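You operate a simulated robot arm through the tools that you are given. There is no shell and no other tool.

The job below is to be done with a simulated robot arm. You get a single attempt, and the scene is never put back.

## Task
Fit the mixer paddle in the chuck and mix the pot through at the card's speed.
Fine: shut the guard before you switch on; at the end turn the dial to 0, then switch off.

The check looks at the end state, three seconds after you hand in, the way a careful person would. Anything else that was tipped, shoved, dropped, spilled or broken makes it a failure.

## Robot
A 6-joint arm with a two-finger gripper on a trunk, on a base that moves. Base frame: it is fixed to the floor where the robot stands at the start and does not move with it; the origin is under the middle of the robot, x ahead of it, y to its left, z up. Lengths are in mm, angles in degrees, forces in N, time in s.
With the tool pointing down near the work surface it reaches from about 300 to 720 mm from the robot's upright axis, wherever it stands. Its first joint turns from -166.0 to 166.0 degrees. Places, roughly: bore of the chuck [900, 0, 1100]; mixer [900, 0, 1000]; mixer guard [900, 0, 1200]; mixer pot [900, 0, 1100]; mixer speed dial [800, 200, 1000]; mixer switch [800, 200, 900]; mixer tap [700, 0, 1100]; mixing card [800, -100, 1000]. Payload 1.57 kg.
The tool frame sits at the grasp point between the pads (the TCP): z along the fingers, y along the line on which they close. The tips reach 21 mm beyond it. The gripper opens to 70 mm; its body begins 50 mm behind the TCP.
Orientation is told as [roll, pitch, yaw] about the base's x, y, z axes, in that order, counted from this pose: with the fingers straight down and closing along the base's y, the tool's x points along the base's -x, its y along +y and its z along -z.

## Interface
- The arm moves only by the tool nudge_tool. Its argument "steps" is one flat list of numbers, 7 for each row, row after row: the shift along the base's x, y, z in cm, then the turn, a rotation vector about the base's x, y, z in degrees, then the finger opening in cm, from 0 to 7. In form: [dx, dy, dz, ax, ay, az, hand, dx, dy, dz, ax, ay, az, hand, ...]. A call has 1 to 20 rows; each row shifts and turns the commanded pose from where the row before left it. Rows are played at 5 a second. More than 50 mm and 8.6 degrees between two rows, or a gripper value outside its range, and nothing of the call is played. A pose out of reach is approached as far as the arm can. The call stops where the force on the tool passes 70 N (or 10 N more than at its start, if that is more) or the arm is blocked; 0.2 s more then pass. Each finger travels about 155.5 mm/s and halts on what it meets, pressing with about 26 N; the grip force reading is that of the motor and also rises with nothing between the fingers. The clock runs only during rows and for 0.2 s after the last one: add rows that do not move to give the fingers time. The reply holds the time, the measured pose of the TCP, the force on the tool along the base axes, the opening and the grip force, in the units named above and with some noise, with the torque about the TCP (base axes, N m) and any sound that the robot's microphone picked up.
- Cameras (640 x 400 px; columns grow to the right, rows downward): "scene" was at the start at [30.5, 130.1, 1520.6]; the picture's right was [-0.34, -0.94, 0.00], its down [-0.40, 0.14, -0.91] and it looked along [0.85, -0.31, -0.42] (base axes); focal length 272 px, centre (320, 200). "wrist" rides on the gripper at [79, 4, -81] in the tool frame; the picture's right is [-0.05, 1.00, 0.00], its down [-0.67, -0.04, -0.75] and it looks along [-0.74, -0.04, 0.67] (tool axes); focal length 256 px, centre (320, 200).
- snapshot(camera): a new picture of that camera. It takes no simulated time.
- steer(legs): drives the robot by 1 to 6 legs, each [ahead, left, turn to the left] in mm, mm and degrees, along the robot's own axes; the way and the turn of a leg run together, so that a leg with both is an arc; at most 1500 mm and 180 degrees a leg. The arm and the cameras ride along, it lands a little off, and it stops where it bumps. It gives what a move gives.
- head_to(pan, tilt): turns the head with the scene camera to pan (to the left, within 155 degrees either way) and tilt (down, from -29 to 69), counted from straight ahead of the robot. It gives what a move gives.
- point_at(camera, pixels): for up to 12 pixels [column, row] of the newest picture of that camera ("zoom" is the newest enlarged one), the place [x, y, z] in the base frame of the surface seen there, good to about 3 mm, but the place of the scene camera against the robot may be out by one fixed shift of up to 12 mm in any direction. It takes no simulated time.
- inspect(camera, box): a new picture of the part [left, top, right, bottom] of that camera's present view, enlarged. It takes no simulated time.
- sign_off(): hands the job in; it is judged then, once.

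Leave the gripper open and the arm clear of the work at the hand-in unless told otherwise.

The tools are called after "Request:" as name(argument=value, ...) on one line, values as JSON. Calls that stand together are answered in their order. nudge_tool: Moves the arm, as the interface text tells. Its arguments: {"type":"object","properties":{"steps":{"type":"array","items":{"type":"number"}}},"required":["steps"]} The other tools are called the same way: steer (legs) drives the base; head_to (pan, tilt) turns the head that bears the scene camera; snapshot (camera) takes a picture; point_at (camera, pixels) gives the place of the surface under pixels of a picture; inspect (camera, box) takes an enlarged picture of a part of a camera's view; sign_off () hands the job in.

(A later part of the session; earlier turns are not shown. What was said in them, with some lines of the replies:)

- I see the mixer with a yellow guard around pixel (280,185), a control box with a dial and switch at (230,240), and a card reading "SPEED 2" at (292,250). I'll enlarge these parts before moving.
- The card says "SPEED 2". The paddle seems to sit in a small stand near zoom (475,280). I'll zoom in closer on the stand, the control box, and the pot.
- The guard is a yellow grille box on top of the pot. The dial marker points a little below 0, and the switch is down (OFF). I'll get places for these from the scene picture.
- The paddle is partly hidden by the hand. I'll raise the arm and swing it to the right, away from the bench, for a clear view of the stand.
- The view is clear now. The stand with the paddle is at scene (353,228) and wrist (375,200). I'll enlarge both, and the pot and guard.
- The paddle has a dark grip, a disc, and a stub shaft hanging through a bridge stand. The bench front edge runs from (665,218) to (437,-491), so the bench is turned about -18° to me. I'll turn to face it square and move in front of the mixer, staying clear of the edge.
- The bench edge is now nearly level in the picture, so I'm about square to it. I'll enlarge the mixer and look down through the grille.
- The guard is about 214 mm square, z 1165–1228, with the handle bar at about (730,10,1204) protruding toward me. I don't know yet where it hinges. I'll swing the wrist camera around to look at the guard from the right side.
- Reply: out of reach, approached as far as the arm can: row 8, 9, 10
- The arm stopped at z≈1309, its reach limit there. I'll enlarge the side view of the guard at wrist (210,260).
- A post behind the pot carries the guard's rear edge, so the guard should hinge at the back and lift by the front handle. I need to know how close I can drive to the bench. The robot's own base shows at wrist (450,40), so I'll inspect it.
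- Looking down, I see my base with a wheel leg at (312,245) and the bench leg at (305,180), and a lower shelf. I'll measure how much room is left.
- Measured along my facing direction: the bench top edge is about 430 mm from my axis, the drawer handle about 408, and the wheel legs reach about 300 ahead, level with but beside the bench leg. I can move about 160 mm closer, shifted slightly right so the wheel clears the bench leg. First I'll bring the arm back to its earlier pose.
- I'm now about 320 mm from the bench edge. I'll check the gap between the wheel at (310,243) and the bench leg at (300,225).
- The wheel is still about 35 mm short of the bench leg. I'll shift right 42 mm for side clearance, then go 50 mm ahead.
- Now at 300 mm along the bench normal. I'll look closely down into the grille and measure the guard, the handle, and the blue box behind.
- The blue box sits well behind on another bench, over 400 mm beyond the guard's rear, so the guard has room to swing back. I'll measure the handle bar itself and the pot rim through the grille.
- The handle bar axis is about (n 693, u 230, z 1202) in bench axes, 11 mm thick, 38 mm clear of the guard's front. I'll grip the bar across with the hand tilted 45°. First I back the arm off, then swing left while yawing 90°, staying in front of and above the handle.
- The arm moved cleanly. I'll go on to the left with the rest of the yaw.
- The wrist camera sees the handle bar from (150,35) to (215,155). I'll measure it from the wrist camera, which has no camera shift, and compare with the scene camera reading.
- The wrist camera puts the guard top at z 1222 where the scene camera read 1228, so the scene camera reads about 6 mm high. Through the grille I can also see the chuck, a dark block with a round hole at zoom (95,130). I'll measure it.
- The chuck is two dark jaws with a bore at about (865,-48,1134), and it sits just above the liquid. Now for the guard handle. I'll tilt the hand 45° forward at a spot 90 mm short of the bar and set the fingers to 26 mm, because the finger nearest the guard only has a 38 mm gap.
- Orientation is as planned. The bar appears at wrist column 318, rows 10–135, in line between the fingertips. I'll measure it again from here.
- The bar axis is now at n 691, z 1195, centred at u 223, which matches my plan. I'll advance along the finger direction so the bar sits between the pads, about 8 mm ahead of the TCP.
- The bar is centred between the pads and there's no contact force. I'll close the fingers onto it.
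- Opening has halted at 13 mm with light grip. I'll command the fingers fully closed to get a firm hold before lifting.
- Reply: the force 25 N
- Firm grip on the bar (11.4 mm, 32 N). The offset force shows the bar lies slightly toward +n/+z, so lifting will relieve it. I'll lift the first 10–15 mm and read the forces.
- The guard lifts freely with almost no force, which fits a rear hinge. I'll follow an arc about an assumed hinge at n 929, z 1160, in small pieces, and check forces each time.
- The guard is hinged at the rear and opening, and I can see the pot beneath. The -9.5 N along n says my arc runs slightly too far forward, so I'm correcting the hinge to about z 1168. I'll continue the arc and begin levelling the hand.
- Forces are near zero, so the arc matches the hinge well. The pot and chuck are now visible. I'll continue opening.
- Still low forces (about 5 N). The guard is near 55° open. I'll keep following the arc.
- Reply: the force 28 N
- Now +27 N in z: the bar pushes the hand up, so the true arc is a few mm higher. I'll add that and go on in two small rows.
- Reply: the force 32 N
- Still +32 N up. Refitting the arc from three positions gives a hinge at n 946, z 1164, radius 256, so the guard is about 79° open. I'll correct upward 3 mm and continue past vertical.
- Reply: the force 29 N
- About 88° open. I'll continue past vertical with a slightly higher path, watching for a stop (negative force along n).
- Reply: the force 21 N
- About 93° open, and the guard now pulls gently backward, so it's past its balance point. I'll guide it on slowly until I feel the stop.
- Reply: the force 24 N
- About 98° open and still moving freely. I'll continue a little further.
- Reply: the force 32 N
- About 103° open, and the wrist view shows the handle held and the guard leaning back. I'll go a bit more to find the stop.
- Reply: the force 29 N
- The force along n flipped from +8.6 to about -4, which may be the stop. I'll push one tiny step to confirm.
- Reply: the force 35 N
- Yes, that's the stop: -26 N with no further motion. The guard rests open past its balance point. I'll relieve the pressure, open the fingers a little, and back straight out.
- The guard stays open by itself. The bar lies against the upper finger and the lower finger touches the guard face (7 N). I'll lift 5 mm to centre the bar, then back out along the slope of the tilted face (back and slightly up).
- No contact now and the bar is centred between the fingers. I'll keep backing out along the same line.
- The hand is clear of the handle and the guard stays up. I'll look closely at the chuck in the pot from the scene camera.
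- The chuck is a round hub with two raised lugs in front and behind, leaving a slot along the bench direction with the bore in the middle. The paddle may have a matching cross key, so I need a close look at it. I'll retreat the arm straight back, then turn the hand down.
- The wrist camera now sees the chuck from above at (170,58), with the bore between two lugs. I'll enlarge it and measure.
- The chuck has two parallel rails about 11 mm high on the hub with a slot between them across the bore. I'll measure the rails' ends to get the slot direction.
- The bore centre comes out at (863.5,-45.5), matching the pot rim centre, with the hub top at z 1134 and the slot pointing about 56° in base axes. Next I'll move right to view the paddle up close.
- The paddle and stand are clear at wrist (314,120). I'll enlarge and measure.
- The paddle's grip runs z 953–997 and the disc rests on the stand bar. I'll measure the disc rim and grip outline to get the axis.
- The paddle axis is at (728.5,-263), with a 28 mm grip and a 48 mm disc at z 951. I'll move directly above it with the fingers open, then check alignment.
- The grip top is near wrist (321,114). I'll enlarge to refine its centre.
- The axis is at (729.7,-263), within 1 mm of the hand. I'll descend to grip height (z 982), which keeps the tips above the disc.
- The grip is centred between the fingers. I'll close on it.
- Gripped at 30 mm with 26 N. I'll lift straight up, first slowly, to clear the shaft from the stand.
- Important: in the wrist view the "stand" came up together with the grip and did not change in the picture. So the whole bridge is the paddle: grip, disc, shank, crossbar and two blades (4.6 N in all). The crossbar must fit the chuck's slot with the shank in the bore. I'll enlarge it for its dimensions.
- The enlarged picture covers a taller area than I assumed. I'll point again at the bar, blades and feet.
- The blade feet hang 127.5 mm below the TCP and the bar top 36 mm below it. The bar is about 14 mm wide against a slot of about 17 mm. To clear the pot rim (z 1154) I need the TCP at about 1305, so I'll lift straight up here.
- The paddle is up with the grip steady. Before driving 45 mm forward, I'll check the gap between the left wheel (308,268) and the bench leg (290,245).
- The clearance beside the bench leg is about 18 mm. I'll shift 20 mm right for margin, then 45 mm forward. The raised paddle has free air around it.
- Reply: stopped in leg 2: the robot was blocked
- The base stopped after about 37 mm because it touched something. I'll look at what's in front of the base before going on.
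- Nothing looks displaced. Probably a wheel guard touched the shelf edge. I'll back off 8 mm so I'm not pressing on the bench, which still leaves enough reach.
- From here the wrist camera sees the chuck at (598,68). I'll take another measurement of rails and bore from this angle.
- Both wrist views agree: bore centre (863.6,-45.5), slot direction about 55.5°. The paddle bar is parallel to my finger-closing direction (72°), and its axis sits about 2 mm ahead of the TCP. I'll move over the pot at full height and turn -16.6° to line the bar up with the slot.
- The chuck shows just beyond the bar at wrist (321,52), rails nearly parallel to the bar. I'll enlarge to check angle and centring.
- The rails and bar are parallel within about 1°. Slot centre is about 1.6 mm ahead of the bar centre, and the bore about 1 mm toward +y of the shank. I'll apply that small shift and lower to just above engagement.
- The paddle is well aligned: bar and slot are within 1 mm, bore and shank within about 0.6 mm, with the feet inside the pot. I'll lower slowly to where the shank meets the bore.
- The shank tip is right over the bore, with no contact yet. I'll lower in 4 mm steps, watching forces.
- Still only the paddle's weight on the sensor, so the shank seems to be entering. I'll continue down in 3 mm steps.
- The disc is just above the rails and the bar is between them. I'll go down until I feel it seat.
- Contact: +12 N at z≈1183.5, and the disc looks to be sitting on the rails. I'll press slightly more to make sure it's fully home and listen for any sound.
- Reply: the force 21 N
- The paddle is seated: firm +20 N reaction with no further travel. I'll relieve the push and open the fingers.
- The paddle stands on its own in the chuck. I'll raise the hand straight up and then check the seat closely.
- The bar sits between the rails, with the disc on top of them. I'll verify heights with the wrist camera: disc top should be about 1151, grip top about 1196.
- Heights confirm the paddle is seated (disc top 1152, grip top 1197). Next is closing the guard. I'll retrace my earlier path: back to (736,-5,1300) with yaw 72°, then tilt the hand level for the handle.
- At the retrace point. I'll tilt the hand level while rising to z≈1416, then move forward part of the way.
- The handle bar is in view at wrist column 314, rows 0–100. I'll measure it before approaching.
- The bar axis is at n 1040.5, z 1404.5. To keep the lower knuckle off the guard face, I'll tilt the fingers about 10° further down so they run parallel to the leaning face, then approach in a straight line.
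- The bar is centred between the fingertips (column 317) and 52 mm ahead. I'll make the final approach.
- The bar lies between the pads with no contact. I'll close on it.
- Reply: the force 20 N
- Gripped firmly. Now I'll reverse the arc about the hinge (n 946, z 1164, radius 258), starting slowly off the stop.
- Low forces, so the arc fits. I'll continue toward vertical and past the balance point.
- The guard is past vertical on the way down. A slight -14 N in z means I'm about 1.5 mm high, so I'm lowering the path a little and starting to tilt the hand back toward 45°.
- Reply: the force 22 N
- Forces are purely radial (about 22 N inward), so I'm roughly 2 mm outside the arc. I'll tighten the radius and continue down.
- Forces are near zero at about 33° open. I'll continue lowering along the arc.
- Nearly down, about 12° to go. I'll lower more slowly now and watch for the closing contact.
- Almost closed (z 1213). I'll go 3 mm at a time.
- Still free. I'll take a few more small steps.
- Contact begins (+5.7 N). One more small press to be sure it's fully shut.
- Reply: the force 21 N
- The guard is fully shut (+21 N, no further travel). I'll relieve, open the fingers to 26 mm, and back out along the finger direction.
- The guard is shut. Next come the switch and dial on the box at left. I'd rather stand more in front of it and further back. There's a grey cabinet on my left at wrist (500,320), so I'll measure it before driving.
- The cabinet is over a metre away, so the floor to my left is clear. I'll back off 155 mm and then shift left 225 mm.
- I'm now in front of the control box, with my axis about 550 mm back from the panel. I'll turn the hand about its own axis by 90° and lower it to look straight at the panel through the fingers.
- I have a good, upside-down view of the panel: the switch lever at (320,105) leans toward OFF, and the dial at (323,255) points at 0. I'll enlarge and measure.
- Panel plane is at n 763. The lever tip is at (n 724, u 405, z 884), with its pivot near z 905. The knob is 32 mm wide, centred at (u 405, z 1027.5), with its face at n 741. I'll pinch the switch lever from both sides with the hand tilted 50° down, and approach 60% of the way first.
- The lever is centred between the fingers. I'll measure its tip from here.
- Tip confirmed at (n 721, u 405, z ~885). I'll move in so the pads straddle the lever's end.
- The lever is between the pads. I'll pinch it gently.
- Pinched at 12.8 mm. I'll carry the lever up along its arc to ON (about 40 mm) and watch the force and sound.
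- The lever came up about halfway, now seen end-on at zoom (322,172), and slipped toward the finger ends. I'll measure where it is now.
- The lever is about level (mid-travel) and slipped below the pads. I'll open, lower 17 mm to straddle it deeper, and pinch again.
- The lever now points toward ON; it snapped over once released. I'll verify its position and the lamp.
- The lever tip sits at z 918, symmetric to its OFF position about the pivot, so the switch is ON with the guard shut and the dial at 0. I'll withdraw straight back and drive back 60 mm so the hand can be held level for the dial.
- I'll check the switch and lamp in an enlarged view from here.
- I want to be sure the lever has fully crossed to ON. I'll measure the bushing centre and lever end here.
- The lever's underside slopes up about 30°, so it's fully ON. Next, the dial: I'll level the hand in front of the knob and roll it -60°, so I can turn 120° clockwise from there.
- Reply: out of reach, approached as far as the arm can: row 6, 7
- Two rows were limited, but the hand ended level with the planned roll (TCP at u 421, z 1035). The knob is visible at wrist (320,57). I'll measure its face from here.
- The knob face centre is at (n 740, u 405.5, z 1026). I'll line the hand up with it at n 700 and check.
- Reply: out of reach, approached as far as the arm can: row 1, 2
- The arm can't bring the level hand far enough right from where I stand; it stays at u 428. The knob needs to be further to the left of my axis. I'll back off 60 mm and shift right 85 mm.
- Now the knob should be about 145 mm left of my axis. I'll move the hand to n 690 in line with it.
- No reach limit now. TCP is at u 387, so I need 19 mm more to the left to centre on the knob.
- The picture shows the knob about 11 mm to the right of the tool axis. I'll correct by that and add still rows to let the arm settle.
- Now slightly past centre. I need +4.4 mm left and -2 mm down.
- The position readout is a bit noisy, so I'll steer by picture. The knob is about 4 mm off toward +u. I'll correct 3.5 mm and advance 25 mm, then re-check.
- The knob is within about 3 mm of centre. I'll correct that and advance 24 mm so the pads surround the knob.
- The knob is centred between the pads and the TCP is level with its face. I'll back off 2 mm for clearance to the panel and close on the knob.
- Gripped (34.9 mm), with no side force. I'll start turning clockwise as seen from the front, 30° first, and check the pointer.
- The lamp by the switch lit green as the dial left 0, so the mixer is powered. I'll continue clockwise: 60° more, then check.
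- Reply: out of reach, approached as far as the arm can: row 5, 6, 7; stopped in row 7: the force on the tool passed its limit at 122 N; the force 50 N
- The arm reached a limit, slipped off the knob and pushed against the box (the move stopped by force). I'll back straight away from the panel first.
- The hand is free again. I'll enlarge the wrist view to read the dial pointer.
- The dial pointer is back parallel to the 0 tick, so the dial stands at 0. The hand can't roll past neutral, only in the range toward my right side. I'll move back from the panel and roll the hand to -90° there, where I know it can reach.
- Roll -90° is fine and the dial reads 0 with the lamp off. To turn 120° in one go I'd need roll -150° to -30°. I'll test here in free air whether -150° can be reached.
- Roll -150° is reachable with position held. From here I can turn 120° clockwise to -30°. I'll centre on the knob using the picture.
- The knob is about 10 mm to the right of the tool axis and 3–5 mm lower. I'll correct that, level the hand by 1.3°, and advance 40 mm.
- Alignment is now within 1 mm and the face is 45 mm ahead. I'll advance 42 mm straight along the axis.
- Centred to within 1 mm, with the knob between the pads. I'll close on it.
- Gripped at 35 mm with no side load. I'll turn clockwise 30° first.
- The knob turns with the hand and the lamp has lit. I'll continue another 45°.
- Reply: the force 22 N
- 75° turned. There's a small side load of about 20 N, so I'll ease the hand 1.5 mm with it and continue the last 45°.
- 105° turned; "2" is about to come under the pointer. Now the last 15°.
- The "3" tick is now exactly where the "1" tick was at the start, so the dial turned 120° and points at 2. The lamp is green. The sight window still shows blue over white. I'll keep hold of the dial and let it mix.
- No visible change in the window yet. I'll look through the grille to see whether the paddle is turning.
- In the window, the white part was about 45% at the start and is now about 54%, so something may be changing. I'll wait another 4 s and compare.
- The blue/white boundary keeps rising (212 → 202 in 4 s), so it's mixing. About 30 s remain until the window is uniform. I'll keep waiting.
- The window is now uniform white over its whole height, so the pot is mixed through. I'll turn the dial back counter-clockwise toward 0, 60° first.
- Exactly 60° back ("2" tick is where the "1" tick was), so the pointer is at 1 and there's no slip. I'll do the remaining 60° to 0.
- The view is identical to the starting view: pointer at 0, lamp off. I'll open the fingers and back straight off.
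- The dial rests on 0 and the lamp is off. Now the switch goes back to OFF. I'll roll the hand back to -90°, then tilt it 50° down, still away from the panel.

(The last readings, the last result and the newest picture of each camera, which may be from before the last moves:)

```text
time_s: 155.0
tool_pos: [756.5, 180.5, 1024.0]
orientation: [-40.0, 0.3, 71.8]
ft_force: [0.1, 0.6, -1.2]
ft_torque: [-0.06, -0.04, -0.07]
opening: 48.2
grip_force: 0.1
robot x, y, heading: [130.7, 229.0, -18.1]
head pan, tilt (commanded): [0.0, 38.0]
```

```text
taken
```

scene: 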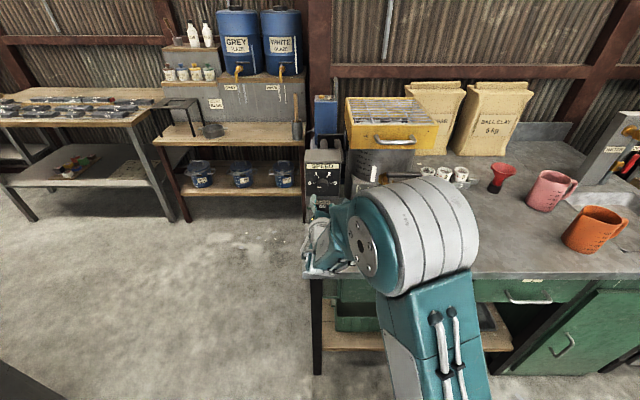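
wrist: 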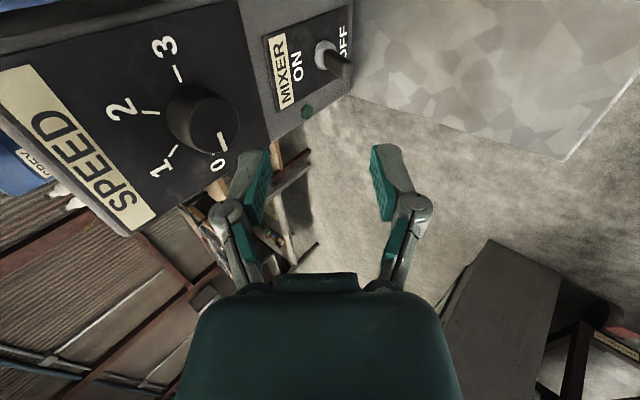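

Good. Now I'll roll the hand about its own axis to bring the fingers side by side, close them, and lower to in front of the switch.

Request:
nudge_tool(steps=[0.13, -0.04, -0.66, 4.59, -1.49, -5.745, 4, 0.13, -0.04, -0.66, 4.59, -1.49, -5.745, 3, 0.13, -0.04, -0.66, 4.59, -1.49, -5.745, 2, 0.13, -0.04, -0.66, 4.59, -1.49, -5.745, 1, 0.13, -0.04, -0.66, 4.59, -1.49, -5.745, 0.5, 0.13, -0.04, -0.66, 4.59, -1.49, -5.745, 0.2, 0.13, -0.04, -0.66, 4.59, -1.49, -5.745, 0.2, 0.13, -0.04, -0.66, 4.59, -1.49, -5.745, 0.2, 0.13, -0.04, -0.66, 4.59, -1.49, -5.745, 0.2, 0.13, -0.04, -0.66, 4.59, -1.49, -5.745, 0.2, 0.13, -0.04, -0.66, 4.59, -1.49, -5.745, 0.2, 0.13, -0.04, -0.66, 4.59, -1.49, -5.745, 0.2, 0, 0, 0, 0, 0, 0, 0.2])

Request:
snapshot(camera="wrist")

Request:
inspect(camera="wrist", box=[240, 80, 400, 240])

```text
time_s: 157.8
tool_pos: [770.8, 178.0, 945.6]
orientation: [0.8, -39.8, -19.0]
ft_force: [0.4, -0.1, -0.1]
ft_torque: [0.0, 0.02, -0.02]
opening: 2.2
grip_force: 0.0
robot x, y, heading: [130.6, 230.2, -18.1]
head pan, tilt (commanded): [0.0, 38.0]
```

```text
taken
```

wrist: 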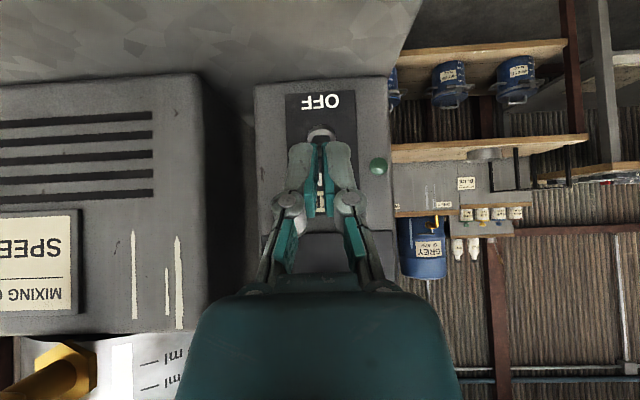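

```text
2.50 times, centred on (320, 160) of wrist
```

zoom: 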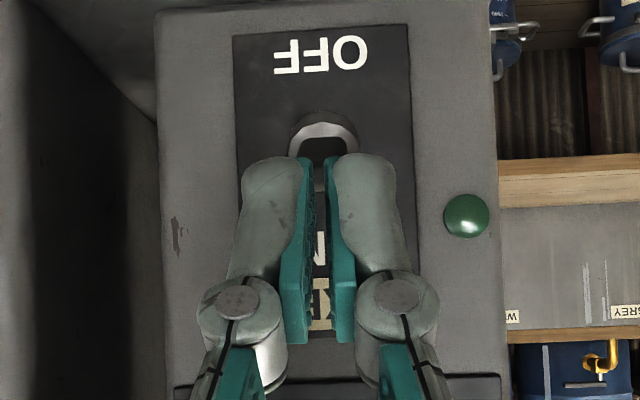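

The closed fingers are in front of the lever and slightly above it, with u aligned. I'll move forward so the fingertips are just above the lever's end.

Request:
nudge_tool(steps=[0.2, -0.1, 0.5, 0, 0, 0, 0.2, 1.06, -0.42, 0.3, 0, 0, 0, 0.2, 1.06, -0.42, 0.1, 0, 0, 0, 0.2, 1.06, -0.42, 0.1, 0, 0, 0, 0.2])

Request:
snapshot(camera="wrist")

Request:
inspect(camera="wrist", box=[240, 80, 400, 240])

Request:
inspect(camera="scene", box=[290, 140, 390, 240])

```text
time_s: 158.8
tool_pos: [805.1, 164.7, 954.1]
orientation: [0.7, -39.8, -18.9]
ft_force: [0.3, 0.0, 0.8]
ft_torque: [-0.02, 0.01, 0.01]
opening: 2.2
grip_force: 0.0
robot x, y, heading: [131.8, 230.7, -18.1]
head pan, tilt (commanded): [0.0, 38.0]
```

```text
taken
```

wrist: 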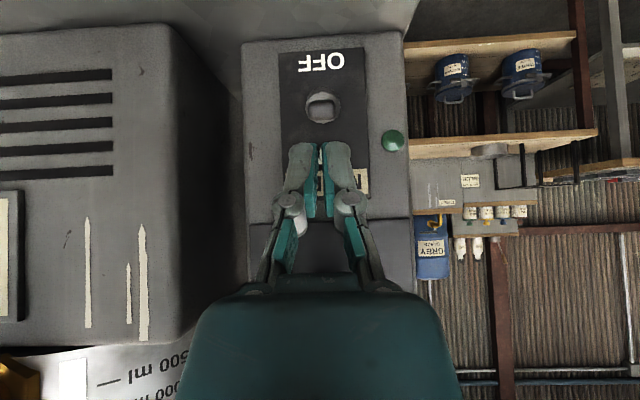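

```text
2.50 times, centred on (320, 160) of wrist
```

zoom: 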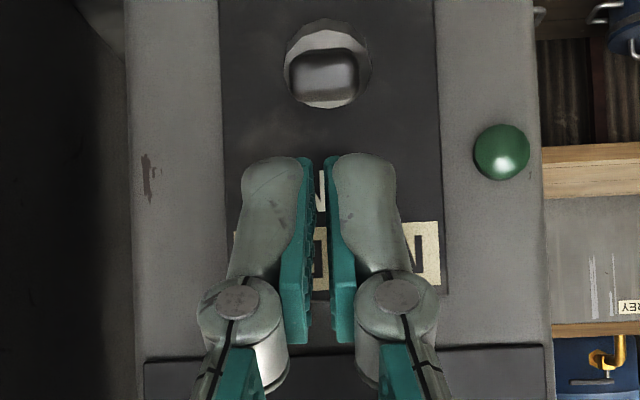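

```text
4.00 times, centred on (340, 190) of scene
```

zoom: 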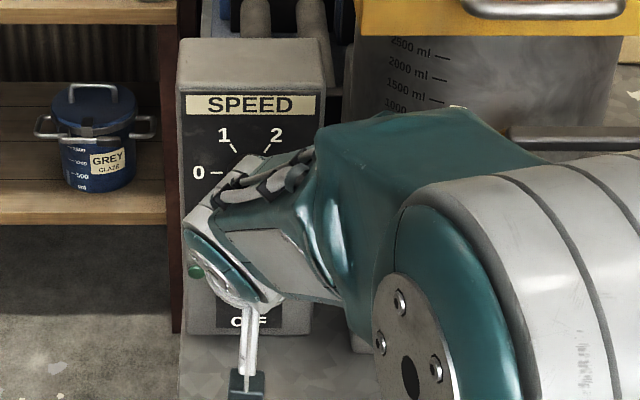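

The fingertips are directly above the lever's end, aligned in u. I'll press down in 5 mm steps to push the lever to OFF.

Request:
nudge_tool(steps=[0, 0, -0.5, 0, 0, 0, 0.2, 0, 0, -0.5, 0, 0, 0, 0.2, 0, 0, -0.5, 0, 0, 0, 0.2, 0, 0, -0.5, 0, 0, 0, 0.2, 0, 0, -0.5, 0, 0, 0, 0.2, 0, 0, -0.5, 0, 0, 0, 0.2, 0, 0, -0.5, 0, 0, 0, 0.2])

Request:
inspect(camera="wrist", box=[240, 60, 400, 240])

```text
time_s: 160.4
tool_pos: [805.5, 163.8, 920.1]
orientation: [0.6, -39.8, -18.9]
ft_force: [0.9, -0.2, -0.1]
ft_torque: [0.01, 0.0, 0.0]
opening: 1.7
grip_force: 0.0
robot x, y, heading: [131.2, 230.6, -18.0]
head pan, tilt (commanded): [0.0, 38.0]
```

```text
2.22 times, centred on (320, 150) of wrist
```

zoom: 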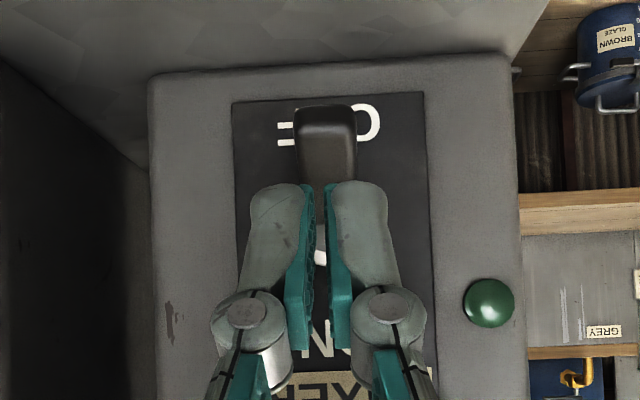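

The lever has snapped over and now covers part of "OFF", as at the start. I'll withdraw and verify.

Request:
nudge_tool(steps=[-0.95, 0.31, 0.5, 0, 0, 0, 0.2, -1.43, 0.46, 0.5, 0, 0, 0, 1, -1.43, 0.46, 0.5, 0, 0, 0, 2, -1.43, 0.46, 0.5, 0, 0, 0, 4, -1.43, 0.46, 0.5, 0, 0, 0, 6, -1.43, 0.46, 0.5, 0, 0, 0, 7, 0, 0, 0, 0, 0, 0, 7])

Request:
snapshot(camera="wrist")

Request:
inspect(camera="wrist", box=[240, 60, 400, 280])

```text
time_s: 162.0
tool_pos: [724.1, 191.1, 949.0]
orientation: [0.7, -39.8, -18.8]
ft_force: [0.5, -0.1, 0.2]
ft_torque: [-0.05, -0.01, 0.01]
opening: 70.0
grip_force: 0.1
robot x, y, heading: [130.1, 227.7, -18.2]
head pan, tilt (commanded): [0.0, 38.0]
```

```text
taken
```

wrist: 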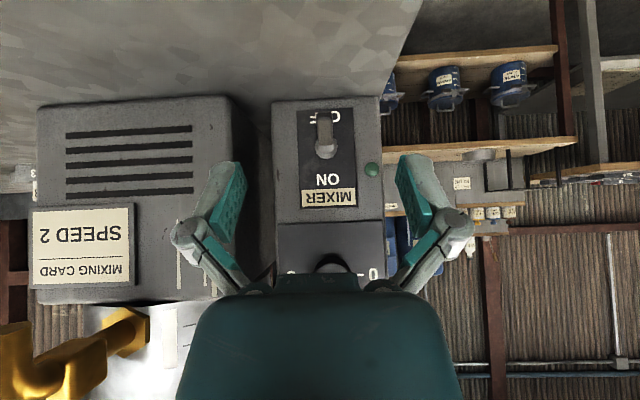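

```text
1.82 times, centred on (320, 170) of wrist
```

zoom: 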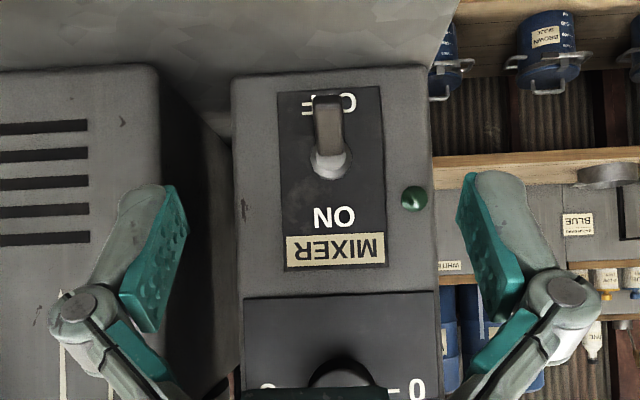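

The switch is OFF and the lamp is dark. I'll drive back 150 mm to get the arm clear and take a final look at everything.

Request:
steer(legs=[[-150, 0, 0]])

Request:
nudge_tool(steps=[0, 0, 2, 0, 0, 0, 7, -0.5, -2.5, 2, 0, 0, 0, 7, -0.5, -2.5, 2, 0, 0, 0, 7, -0.5, -2.5, 2, 0, 0, 0, 7, -0.5, -2.5, 2, 0, 0, 0, 7, -0.5, -2.5, 2, 0, 0, 0, 7, -0.5, -2.5, 2, 0, 0, 0, 7, -0.5, -2.5, 2, 0, 0, 0, 7, -0.5, -2.5, 2, 0, 0, 0, 7, -0.5, -2.5, 2, 0, 0, 0, 7])

Request:
head_to(pan=0, tilt=28)

Request:
snapshot(camera="scene")

Request:
inspect(camera="scene", box=[270, 130, 450, 260])

```text
time_s: 163.3
tool_pos: [583.2, 236.4, 949.1]
orientation: [0.7, -39.8, -18.9]
ft_force: [0.7, -0.1, 0.3]
ft_torque: [-0.02, 0.02, -0.02]
opening: 70.0
grip_force: 0.0
robot x, y, heading: [-8.9, 274.5, -18.0]
head pan, tilt (commanded): [0.0, 38.0]
```

```text
time_s: 165.6
tool_pos: [538.2, 8.8, 1150.2]
orientation: [0.8, -39.9, -18.9]
ft_force: [0.5, -0.9, -0.4]
ft_torque: [-0.01, 0.01, 0.02]
opening: 70.1
grip_force: 0.0
robot x, y, heading: [-9.9, 279.6, -17.8]
head pan, tilt (commanded): [0.0, 38.0]
```

```text
time_s: 166.3
tool_pos: [538.2, 10.2, 1150.7]
orientation: [0.8, -39.8, -18.9]
ft_force: [0.8, -0.3, 1.1]
ft_torque: [0.0, -0.02, 0.01]
opening: 69.9
grip_force: 0.0
robot x, y, heading: [-10.8, 280.0, -18.1]
head pan, tilt (commanded): [0.0, 28.0]
```

```text
taken
```

scene: 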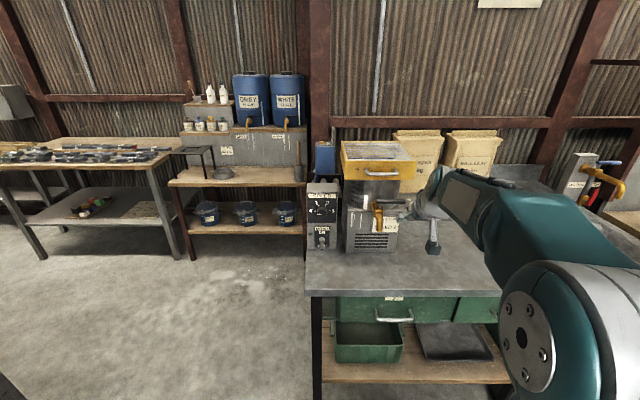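

```text
3.08 times, centred on (360, 195) of scene
```

zoom: 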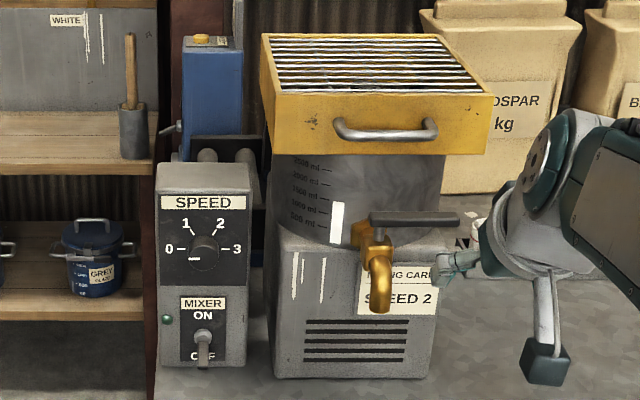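

Everything looks right: guard shut, sight window uniform, switch OFF. I'll zoom in on the dial, and swing the hand further right to see the cups and bench.

Request:
inspect(camera="scene", box=[300, 180, 345, 255])

Request:
nudge_tool(steps=[-1, -3, 1, 0, 0, 0, 7, -1, -3, 1, 0, 0, 0, 7, -1, -3, 1, 0, 0, 0, 7, -1, -3, 1, 0, 0, 0, 7, -1, -3, 1, 0, 0, 0, 7, -1, -3, 0, 0, 0, 0, 7])

Request:
head_to(pan=-8, tilt=32)

Request:
snapshot(camera="scene")

Request:
snapshot(camera="wrist")

```text
5.33 times, centred on (322, 218) of scene
```

zoom: 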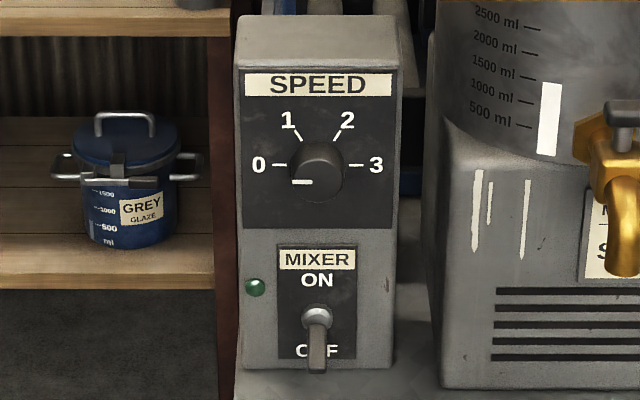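

```text
time_s: 167.7
tool_pos: [478.3, -171.8, 1199.6]
orientation: [1.0, -39.7, -19.0]
ft_force: [-0.5, 0.1, -0.1]
ft_torque: [-0.02, 0.02, -0.02]
opening: 70.1
grip_force: 0.1
robot x, y, heading: [-12.1, 273.6, -17.8]
head pan, tilt (commanded): [0.0, 28.0]
```

```text
time_s: 168.4
tool_pos: [478.9, -170.4, 1200.0]
orientation: [0.8, -39.7, -19.0]
ft_force: [-0.3, -0.2, -0.4]
ft_torque: [0.0, -0.02, -0.01]
opening: 69.7
grip_force: 0.0
robot x, y, heading: [-13.9, 274.8, -17.9]
head pan, tilt (commanded): [-8.0, 32.0]
```

```text
taken
```

scene: 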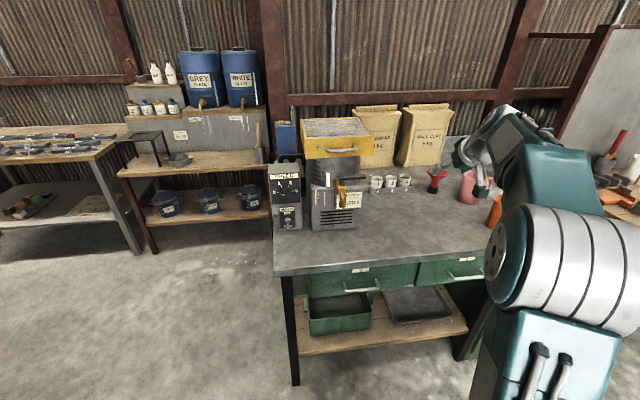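

```text
taken
```

wrist: 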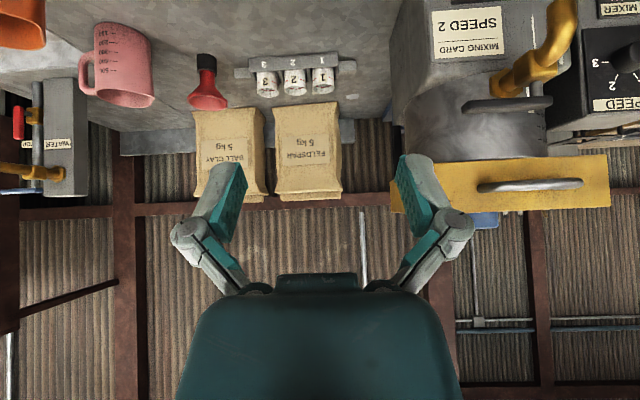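

Final check: the dial pointer is at 0, the switch is OFF with the lamp dark, the guard is shut, and the sight window is uniform. The cups, funnel, jugs and sacks all stand as before. The gripper is open and clear of the bench, so I'm handing in.

Request:
sign_off()

```text
The job is handed in.
```

The paddle is fitted in the chuck and the pot is mixed through at speed 2, as the card says. The job is handed in.

- **Order:** I shut the guard before switching on. At the end I turned the dial to 0, then switched off.
- **Mixing:** The sight window started blue over white. It was uniform white after about 17 s at speed 2.
- **End state:** The paddle is still in the chuck with the guard shut. The dial is at 0, the switch is OFF and its lamp is dark. The gripper is open and the arm is clear of the bench.

Two contacts happened along the way:

- **Control box:** On my first try at the dial, the arm hit its reach limit, slipped off the knob and pushed on the control box with up to about 122 N. The dial was back at 0 afterwards. In the later pictures the box looked in place and undamaged.
- **Bench:** While I was driving forward with the paddle, the base touched something at the bench and stopped, and I backed off. I saw nothing moved there.

In the last pictures the cups, funnel, jugs and sacks stand as before.
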